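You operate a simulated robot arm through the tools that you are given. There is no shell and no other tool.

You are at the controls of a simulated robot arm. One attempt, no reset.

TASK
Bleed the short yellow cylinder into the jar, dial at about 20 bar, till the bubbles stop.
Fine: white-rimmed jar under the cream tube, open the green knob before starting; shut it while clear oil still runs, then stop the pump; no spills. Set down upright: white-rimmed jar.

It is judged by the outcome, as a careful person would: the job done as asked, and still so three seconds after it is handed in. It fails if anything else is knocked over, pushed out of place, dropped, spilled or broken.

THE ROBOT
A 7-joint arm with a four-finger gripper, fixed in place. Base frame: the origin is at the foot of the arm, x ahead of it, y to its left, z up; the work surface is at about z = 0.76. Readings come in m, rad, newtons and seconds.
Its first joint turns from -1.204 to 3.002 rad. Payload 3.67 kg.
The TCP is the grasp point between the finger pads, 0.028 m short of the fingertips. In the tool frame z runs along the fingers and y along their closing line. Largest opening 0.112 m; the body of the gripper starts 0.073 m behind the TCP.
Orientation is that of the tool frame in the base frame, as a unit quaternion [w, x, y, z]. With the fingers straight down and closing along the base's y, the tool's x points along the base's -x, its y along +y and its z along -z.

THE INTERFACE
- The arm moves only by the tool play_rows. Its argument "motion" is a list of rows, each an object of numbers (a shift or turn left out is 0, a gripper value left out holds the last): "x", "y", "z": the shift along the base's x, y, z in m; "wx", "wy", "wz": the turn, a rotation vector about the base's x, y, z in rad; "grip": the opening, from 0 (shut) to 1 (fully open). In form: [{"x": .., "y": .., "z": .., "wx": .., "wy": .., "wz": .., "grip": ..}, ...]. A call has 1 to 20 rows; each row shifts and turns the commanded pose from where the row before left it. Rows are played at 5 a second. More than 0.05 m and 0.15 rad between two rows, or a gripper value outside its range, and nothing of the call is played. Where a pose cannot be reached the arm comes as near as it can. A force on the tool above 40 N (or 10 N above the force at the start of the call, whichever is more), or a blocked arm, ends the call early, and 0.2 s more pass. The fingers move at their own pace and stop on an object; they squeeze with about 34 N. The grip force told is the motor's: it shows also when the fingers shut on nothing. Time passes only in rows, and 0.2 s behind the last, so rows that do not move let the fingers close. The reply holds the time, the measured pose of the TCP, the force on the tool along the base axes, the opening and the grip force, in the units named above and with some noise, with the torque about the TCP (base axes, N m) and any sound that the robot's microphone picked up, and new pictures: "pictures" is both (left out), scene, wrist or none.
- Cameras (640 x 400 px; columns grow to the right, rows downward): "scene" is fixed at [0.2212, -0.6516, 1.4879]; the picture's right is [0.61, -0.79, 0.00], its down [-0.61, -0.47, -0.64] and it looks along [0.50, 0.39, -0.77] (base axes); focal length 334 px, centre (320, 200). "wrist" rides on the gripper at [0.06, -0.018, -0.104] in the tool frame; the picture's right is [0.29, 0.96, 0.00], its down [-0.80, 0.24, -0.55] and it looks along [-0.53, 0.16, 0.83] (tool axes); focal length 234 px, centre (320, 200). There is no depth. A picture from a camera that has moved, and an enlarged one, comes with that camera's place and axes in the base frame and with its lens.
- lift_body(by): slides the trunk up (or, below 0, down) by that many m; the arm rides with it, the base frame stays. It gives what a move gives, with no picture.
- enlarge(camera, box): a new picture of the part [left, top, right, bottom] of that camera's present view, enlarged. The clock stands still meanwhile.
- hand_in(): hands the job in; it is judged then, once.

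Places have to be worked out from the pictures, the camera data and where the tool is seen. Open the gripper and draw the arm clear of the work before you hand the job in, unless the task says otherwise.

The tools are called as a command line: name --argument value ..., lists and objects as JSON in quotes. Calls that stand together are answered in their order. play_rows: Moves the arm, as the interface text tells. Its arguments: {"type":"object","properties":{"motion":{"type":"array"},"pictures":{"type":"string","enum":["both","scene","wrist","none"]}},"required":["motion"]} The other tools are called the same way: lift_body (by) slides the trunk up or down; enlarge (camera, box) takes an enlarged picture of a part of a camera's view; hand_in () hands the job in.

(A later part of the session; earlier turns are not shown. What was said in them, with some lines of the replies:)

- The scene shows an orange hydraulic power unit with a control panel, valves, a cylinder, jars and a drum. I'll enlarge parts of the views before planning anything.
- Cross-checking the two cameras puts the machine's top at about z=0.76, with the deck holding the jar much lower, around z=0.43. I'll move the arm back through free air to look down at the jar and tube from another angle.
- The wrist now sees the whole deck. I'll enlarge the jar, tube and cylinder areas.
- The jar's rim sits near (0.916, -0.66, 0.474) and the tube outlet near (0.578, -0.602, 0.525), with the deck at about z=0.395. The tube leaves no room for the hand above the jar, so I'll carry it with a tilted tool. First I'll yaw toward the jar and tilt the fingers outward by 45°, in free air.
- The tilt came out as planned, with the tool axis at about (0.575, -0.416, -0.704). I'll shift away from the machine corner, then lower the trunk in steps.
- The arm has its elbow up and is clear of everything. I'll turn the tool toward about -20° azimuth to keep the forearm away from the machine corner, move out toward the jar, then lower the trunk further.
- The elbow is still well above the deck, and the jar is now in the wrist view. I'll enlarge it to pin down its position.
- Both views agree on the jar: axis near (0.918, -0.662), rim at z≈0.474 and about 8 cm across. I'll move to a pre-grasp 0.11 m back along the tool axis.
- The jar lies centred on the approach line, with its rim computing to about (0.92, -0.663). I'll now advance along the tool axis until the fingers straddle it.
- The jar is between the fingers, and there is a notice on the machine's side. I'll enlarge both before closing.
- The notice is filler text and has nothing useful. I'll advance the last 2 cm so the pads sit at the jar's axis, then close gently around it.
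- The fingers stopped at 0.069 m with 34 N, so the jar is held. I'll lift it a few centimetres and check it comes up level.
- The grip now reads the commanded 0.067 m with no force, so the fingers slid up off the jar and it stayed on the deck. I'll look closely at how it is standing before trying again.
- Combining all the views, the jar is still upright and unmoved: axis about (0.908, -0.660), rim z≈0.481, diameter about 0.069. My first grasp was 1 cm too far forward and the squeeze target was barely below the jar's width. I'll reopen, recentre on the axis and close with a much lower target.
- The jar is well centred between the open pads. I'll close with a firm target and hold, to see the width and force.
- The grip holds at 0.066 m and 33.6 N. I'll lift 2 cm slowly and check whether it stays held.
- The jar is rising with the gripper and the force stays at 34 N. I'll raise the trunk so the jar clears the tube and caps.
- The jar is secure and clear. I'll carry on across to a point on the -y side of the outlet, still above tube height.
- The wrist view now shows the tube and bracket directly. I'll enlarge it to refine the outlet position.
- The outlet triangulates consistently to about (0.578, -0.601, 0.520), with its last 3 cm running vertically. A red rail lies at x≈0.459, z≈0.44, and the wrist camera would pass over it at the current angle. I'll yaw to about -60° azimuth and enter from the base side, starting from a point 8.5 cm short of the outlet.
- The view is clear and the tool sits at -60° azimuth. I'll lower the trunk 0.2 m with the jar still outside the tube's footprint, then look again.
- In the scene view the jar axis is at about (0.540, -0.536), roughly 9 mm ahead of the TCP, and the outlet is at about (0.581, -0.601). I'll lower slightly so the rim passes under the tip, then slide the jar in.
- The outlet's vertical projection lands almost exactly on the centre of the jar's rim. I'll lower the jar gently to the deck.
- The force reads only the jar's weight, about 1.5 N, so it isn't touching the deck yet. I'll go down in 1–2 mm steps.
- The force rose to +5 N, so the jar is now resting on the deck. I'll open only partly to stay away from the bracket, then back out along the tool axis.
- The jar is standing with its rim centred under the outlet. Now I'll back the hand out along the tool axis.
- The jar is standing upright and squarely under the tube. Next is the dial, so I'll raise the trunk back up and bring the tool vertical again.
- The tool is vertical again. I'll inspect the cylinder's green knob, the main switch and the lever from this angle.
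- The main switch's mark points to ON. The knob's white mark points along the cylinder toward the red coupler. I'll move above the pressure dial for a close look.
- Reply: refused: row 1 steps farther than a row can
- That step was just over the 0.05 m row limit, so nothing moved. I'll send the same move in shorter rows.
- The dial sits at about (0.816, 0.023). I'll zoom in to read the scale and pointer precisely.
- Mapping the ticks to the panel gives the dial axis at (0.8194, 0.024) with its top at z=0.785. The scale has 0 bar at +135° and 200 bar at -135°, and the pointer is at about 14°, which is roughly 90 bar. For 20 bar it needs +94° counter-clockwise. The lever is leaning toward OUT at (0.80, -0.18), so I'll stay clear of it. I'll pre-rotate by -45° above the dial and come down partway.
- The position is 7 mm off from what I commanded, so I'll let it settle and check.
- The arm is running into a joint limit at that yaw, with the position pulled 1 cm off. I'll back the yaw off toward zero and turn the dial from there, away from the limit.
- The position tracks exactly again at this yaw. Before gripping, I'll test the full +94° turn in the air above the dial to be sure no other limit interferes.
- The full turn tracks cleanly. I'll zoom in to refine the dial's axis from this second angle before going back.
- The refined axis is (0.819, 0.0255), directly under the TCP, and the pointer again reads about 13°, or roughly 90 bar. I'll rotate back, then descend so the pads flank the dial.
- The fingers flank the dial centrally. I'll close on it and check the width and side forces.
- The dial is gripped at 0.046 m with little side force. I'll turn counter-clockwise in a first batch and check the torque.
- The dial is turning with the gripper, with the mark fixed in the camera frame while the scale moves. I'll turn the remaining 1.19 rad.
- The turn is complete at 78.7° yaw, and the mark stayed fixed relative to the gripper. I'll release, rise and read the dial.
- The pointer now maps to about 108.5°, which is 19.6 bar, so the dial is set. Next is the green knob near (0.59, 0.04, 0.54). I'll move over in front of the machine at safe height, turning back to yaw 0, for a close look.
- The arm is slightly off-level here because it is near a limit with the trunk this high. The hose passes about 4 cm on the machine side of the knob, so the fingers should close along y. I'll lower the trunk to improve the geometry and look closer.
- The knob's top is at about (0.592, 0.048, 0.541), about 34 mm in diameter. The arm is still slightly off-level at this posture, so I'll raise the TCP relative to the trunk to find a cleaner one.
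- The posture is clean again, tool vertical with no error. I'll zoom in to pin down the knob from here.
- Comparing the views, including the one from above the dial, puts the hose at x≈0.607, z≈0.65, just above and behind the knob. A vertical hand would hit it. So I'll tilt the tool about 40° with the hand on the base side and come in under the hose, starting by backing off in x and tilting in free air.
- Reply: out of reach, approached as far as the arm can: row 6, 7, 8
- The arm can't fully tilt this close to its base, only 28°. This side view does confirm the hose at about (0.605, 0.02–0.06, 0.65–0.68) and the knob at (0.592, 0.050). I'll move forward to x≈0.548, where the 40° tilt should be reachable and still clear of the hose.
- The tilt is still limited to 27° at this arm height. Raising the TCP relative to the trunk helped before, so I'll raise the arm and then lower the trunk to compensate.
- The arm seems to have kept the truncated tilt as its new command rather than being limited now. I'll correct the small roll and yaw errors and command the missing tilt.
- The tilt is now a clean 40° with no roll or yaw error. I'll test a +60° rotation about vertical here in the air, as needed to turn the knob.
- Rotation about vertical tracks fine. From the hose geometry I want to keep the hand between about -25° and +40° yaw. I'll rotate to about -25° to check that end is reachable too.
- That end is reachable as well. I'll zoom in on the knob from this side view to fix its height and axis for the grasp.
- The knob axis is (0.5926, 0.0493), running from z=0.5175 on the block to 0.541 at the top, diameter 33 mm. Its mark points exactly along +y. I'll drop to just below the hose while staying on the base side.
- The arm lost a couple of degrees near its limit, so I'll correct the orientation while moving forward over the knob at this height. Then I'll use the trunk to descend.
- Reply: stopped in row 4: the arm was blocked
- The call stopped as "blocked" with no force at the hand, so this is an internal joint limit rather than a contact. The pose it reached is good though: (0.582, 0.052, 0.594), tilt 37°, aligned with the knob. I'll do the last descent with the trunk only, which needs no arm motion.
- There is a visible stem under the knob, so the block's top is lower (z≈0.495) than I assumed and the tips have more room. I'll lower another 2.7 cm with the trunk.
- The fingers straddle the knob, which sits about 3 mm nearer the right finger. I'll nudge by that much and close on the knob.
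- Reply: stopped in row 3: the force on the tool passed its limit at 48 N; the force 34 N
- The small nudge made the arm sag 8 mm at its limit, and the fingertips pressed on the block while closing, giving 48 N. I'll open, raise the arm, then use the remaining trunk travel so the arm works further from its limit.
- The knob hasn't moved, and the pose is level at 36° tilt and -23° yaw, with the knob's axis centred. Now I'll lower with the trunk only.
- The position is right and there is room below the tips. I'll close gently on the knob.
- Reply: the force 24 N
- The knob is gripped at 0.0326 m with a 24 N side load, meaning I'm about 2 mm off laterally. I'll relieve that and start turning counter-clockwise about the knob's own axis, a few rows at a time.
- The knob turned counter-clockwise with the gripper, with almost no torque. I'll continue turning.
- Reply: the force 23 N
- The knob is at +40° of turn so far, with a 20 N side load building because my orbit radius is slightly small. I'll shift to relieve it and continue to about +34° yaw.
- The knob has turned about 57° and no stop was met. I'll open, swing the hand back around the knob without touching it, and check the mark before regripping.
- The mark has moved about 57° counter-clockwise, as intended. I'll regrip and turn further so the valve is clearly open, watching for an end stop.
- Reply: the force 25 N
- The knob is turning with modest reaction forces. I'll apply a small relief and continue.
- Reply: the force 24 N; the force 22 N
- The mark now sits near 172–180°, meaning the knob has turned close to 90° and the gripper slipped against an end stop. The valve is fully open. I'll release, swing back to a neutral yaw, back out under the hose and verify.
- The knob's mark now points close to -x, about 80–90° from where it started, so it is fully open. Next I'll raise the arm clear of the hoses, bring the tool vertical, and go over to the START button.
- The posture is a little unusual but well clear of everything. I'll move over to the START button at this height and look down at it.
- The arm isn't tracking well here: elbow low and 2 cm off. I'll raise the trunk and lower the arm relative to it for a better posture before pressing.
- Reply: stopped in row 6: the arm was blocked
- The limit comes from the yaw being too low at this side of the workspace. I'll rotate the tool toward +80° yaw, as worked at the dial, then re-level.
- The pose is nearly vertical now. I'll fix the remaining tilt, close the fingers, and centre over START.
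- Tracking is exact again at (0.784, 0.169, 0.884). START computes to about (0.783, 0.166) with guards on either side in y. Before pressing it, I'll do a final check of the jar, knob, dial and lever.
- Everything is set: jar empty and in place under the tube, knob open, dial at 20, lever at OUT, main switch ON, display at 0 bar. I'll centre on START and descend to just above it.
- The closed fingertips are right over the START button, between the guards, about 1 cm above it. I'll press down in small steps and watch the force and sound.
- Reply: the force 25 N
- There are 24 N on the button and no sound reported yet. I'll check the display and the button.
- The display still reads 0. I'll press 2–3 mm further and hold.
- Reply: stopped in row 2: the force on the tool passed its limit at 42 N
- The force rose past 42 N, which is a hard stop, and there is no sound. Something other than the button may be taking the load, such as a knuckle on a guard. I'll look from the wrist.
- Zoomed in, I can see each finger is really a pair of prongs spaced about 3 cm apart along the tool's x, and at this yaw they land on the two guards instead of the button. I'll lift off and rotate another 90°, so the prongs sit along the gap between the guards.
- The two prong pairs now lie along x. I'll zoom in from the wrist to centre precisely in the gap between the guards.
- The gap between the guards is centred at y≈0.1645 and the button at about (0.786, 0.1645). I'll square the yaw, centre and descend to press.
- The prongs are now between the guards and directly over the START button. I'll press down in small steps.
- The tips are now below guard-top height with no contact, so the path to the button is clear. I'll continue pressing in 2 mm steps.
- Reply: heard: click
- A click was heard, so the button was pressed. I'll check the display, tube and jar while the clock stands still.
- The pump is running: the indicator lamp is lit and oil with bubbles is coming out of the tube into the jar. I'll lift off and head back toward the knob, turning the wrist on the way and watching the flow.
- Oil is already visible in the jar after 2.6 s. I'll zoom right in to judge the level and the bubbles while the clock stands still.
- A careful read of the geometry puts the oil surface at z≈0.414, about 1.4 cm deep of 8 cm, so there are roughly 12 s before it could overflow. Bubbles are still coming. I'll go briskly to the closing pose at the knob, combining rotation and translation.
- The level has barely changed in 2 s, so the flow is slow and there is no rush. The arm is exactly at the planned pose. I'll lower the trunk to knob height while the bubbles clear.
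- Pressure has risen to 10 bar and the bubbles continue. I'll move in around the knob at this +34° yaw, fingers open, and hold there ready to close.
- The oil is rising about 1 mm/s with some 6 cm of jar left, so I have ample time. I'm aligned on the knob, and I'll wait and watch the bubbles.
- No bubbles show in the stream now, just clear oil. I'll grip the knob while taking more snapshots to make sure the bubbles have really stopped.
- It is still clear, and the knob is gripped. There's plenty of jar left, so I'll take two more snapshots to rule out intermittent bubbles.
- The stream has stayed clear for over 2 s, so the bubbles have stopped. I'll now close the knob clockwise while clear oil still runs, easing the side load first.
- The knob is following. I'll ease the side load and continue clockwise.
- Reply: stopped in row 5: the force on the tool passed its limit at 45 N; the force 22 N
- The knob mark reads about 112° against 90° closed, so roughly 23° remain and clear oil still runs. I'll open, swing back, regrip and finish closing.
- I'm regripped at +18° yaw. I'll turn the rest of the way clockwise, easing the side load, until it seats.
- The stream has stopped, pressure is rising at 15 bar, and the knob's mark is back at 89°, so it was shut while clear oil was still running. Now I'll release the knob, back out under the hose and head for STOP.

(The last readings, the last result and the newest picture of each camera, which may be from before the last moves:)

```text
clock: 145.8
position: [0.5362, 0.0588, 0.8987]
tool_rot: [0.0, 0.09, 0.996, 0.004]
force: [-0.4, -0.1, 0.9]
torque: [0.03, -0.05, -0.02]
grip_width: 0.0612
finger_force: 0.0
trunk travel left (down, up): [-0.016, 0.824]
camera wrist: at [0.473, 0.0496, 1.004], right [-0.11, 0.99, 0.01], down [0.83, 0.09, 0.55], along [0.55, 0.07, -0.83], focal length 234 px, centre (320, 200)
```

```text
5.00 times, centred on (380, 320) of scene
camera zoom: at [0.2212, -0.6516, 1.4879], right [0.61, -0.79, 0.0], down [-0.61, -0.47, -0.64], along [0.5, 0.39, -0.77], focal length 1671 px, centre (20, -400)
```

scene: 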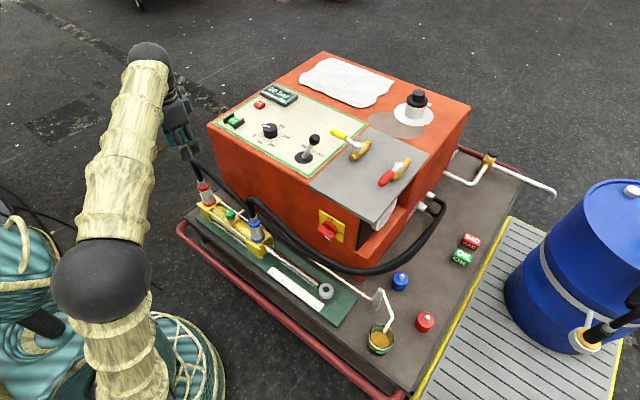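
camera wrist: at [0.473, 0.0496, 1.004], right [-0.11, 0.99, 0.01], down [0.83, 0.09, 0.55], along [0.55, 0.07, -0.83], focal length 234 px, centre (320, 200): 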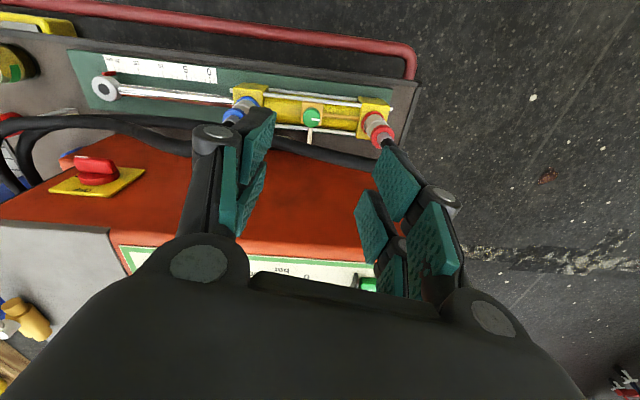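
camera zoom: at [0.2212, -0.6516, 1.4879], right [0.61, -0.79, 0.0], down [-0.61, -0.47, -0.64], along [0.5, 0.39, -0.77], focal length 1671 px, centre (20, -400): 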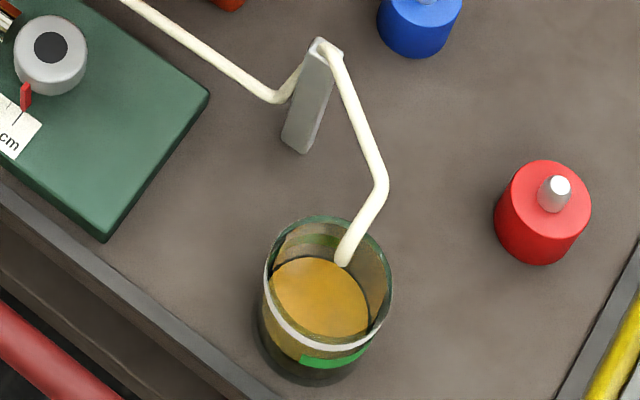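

The display reads 20 bar with the knob shut, no dripping, and the jar half empty and steady. Now for STOP: I'll raise the trunk, then move over with closed fingers.

lift_body --by 0.35

play_rows --motion '[{"wz": 0.143, "x": 0.0338, "y": 0.0095, "z": -0.028, "grip": 0.3}, {"wz": 0.143, "x": 0.0338, "y": 0.0095, "z": -0.028, "grip": 0.0}, {"wz": 0.143, "x": 0.0338, "y": 0.0095, "z": -0.028}, {"wz": 0.143, "x": 0.0338, "y": 0.0095, "z": -0.028}, {"wz": 0.143, "x": 0.0338, "y": 0.0095, "z": -0.028}, {"wz": 0.143, "x": 0.0338, "y": 0.0095, "z": -0.028}, {"wz": 0.143, "x": 0.0338, "y": 0.0095, "z": -0.028}, {"wz": 0.143, "x": 0.0338, "y": 0.0095, "z": -0.028}, {"wz": 0.143, "x": 0.0338, "y": 0.0095, "z": -0.028}, {"wz": 0.143, "x": 0.0338, "y": 0.0095, "z": -0.028}, {"wz": 0.143, "x": 0.0338, "y": 0.0095, "z": -0.028}, {}]' --pictures "both"

enlarge --camera "wrist" --box '[220, 40, 420, 220]'

```text
clock: 149.2
position: [0.5368, 0.0581, 1.2485]
tool_rot: [0.0, 0.091, 0.996, 0.004]
force: [0.3, 0.1, 1.0]
torque: [-0.06, -0.01, 0.03]
grip_width: 0.0614
finger_force: 0.1
trunk travel left (down, up): [-0.366, 0.474]
```

```text
clock: 151.8
position: [0.9081, 0.1624, 0.942]
tool_rot: [-0.002, -0.641, 0.767, 0.001]
force: [-0.6, 0.1, 0.0]
torque: [0.0, 0.05, 0.0]
grip_width: 0.0001
finger_force: 33.2
trunk travel left (down, up): [-0.366, 0.474]
camera wrist: at [0.9142, 0.0997, 1.046], right [-0.99, -0.11, 0.01], down [-0.09, 0.83, 0.56], along [-0.07, 0.55, -0.83], focal length 234 px, centre (320, 200)
```

scene: 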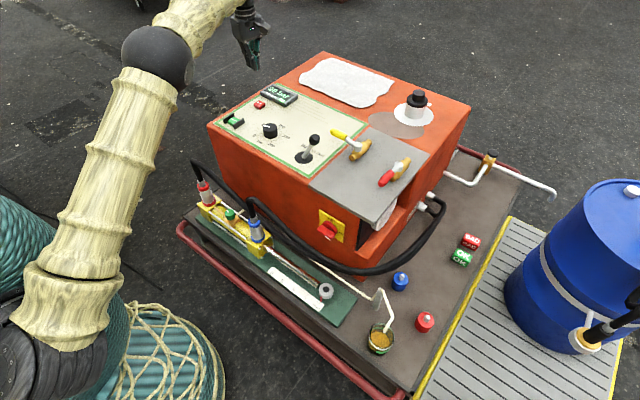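
wrist: 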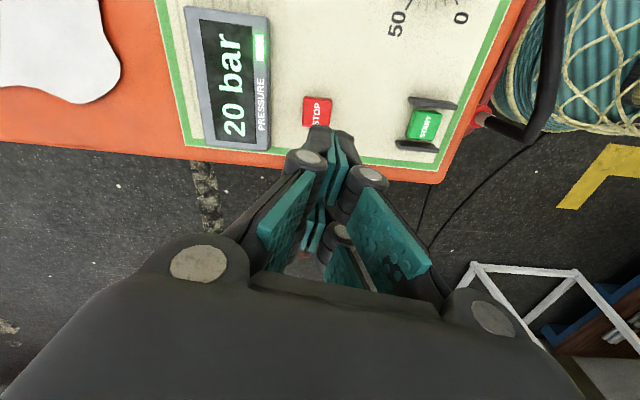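

```text
2.22 times, centred on (320, 130) of wrist
camera zoom: at [0.9142, 0.0997, 1.046], right [-0.99, -0.11, 0.01], down [-0.09, 0.83, 0.56], along [-0.07, 0.55, -0.83], focal length 520 px, centre (320, 356)
```

zoom: 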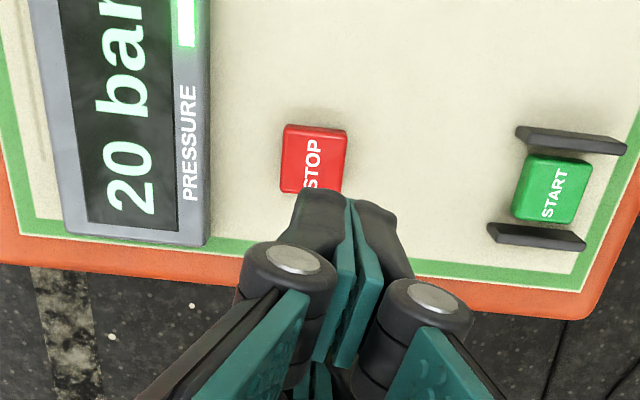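

The tips are directly over STOP at about (0.908, 0.161). I'll descend to just above it, then press in small steps until it clicks.

play_rows --motion '[{"z": -0.045, "y": -0.001}, {"z": -0.045}, {"z": -0.04}, {"z": -0.004}, {"z": -0.003}, {"z": -0.003}]' --pictures "scene"

enlarge --camera "scene" --box '[220, 70, 320, 140]'

```text
clock: 153.2
position: [0.9092, 0.1619, 0.802]
tool_rot: [-0.003, -0.641, 0.767, 0.003]
force: [-0.4, 1.2, 1.0]
torque: [0.0, 0.01, -0.04]
grip_width: 0.0061
finger_force: 35.7
trunk travel left (down, up): [-0.366, 0.474]
```

scene: 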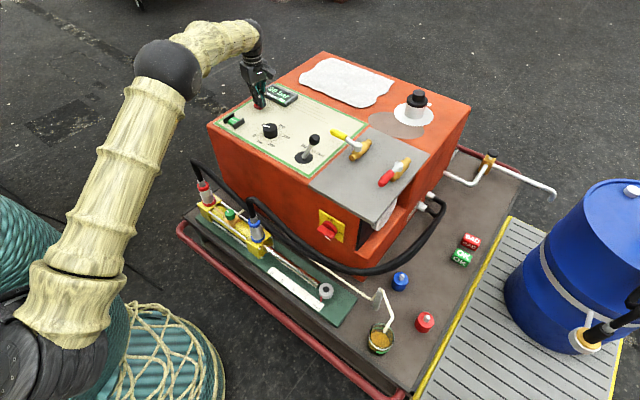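

```text
5.71 times, centred on (270, 105) of scene
camera zoom: at [0.2212, -0.6516, 1.4879], right [0.61, -0.79, 0.0], down [-0.61, -0.47, -0.64], along [0.5, 0.39, -0.77], focal length 1910 px, centre (606, 743)
```

zoom: 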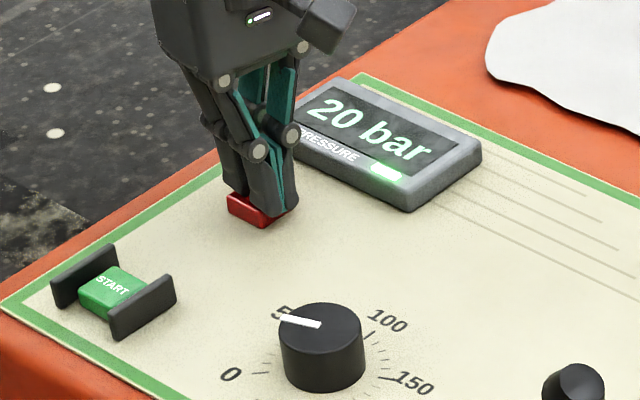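

Contact is just starting, with the pump lamp still lit. I'll press a few more millimetres.

play_rows --motion '[{"z": -0.002}, {"z": -0.002}, {"z": -0.002}]' --pictures "scene"

enlarge --camera "scene" --box '[220, 70, 320, 140]'

```text
clock: 154.0
position: [0.9085, 0.1614, 0.796]
tool_rot: [-0.002, -0.64, 0.768, 0.002]
force: [2.0, 0.3, 8.3]
torque: [0.02, -0.02, -0.01]
grip_width: 0.006
finger_force: 35.9
trunk travel left (down, up): [-0.366, 0.474]
heard: click
```

scene: 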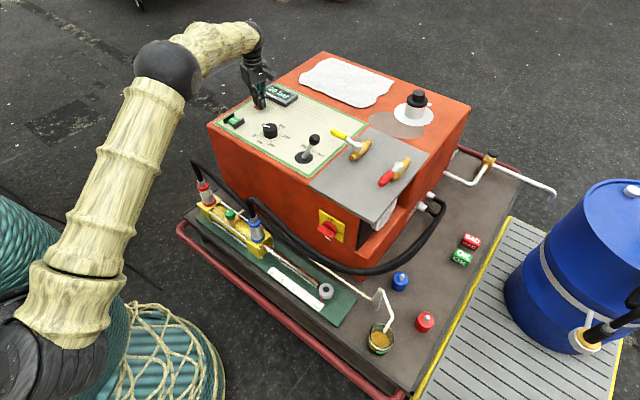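

```text
5.71 times, centred on (270, 105) of scene
camera zoom: at [0.2212, -0.6516, 1.4879], right [0.61, -0.79, 0.0], down [-0.61, -0.47, -0.64], along [0.5, 0.39, -0.77], focal length 1910 px, centre (606, 743)
```

zoom: 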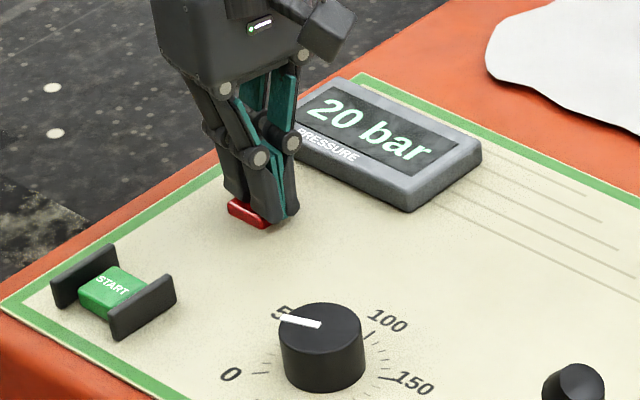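

A click was heard and the pump lamp went out, so the pump is stopped. I'll lift off, open the gripper and draw the arm back clear of the machine.

play_rows --motion '[{"z": 0.03}, {"z": 0.045}, {"z": 0.049}, {"z": 0.049}, {"z": 0.049}, {"z": 0.049, "grip": 0.5}, {"x": -0.045, "grip": 1.0}, {"x": -0.045, "z": 0.01}, {"x": -0.045, "z": 0.01}, {"x": -0.045, "z": 0.01}, {"x": -0.045, "z": 0.01}, {"x": -0.045, "z": 0.01}, {"x": -0.045, "z": 0.01}, {}]' --pictures "both"

enlarge --camera "scene" --box '[210, 70, 350, 170]'

enlarge --camera "scene" --box '[340, 280, 420, 360]'

enlarge --camera "scene" --box '[190, 160, 290, 250]'

enlarge --camera "scene" --box '[360, 220, 500, 350]'

```text
clock: 157.0
position: [0.592, 0.1618, 1.1265]
tool_rot: [-0.002, -0.64, 0.768, 0.003]
force: [0.1, -0.4, 0.4]
torque: [0.02, 0.0, -0.01]
grip_width: 0.1117
finger_force: 0.1
trunk travel left (down, up): [-0.366, 0.474]
camera wrist: at [0.5998, 0.0989, 1.2306], right [-0.99, -0.11, 0.01], down [-0.09, 0.83, 0.56], along [-0.07, 0.55, -0.83], focal length 234 px, centre (320, 200)
```

scene: 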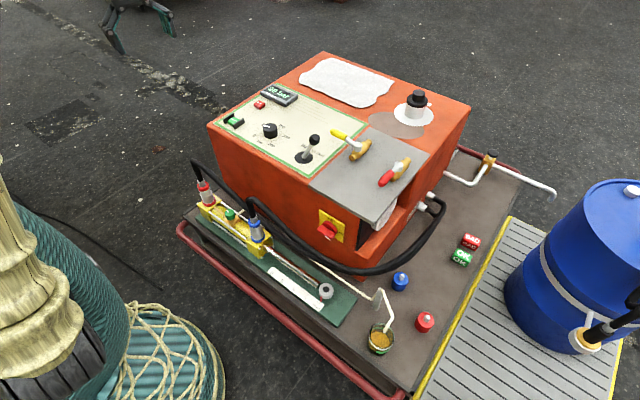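
wrist: 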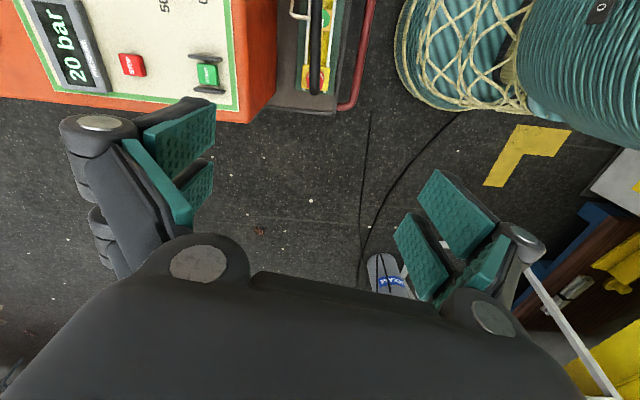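

```text
4.00 times, centred on (280, 120) of scene
camera zoom: at [0.2212, -0.6516, 1.4879], right [0.61, -0.79, 0.0], down [-0.61, -0.47, -0.64], along [0.5, 0.39, -0.77], focal length 1337 px, centre (480, 520)
```

zoom: 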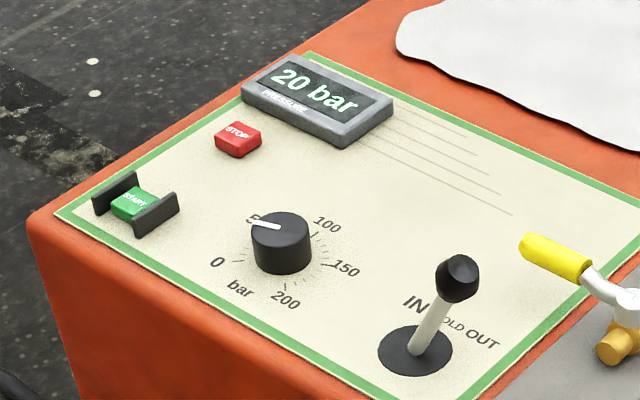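

```text
5.00 times, centred on (380, 320) of scene
camera zoom: at [0.2212, -0.6516, 1.4879], right [0.61, -0.79, 0.0], down [-0.61, -0.47, -0.64], along [0.5, 0.39, -0.77], focal length 1671 px, centre (20, -400)
```

zoom: 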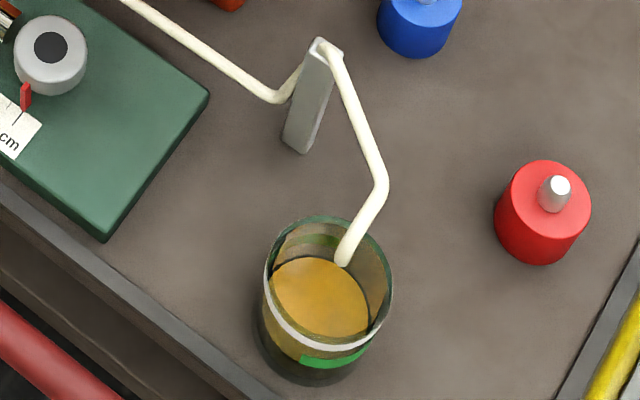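

```text
4.44 times, centred on (240, 205) of scene
camera zoom: at [0.2212, -0.6516, 1.4879], right [0.61, -0.79, 0.0], down [-0.61, -0.47, -0.64], along [0.5, 0.39, -0.77], focal length 1485 px, centre (676, 178)
```

zoom: 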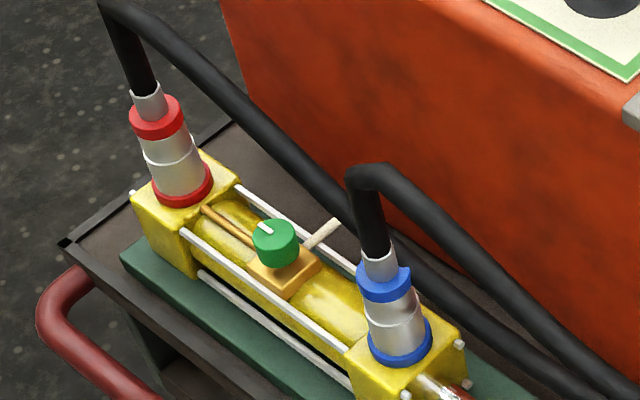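

```text
3.08 times, centred on (430, 285) of scene
camera zoom: at [0.2212, -0.6516, 1.4879], right [0.61, -0.79, 0.0], down [-0.61, -0.47, -0.64], along [0.5, 0.39, -0.77], focal length 1028 px, centre (-18, -62)
```

zoom: 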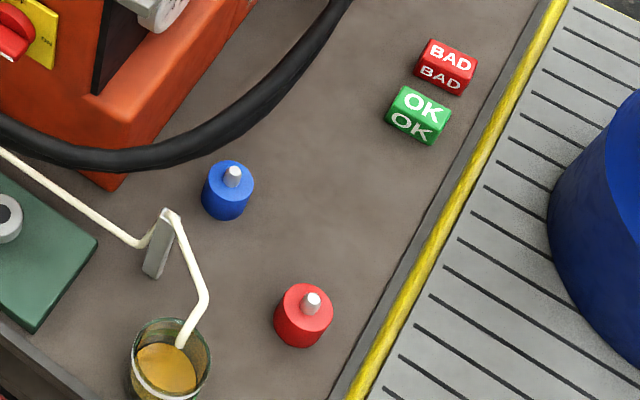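

The work is done and the arm is clear with the gripper open:
- **Jar:** upright under the tube with clear oil in it, and no spills.
- **Knob:** shut.
- **Pump:** lamp off, with the dial at about 20 bar.
- **Everything else:** still in its place.

I'll hand it in.

hand_in

```text
The job is handed in.
```

The short yellow cylinder is bled and I've handed the job in; no result has come back yet.

- **Jar:** The white-rimmed jar was placed under the cream tube and is still standing there upright. It holds about 3 cm of oil, with no spills seen. My first attempt to lift it slipped, but it stayed put on the deck and the second grip held.
- **Dial:** I turned it from about 90 bar down to about 20 bar. The display reached 20 bar once the knob was shut.
- **Green knob:** I opened it fully before pressing START. I began closing it once the stream had run without bubbles for a little over 2 seconds. Closing took two grips, about 6 seconds, and clear oil was still running partway through.
- **Pump:** I pressed STOP only after the knob was shut. It clicked and the pump lamp went out.
- **START:** My first press landed on the guards beside the button and did nothing. The second press, with the hand turned, started the pump.

The display still read 20 bar after the pump stopped, so pressure is probably trapped behind the closed knob. I left it that way since you didn't ask for it to be released.
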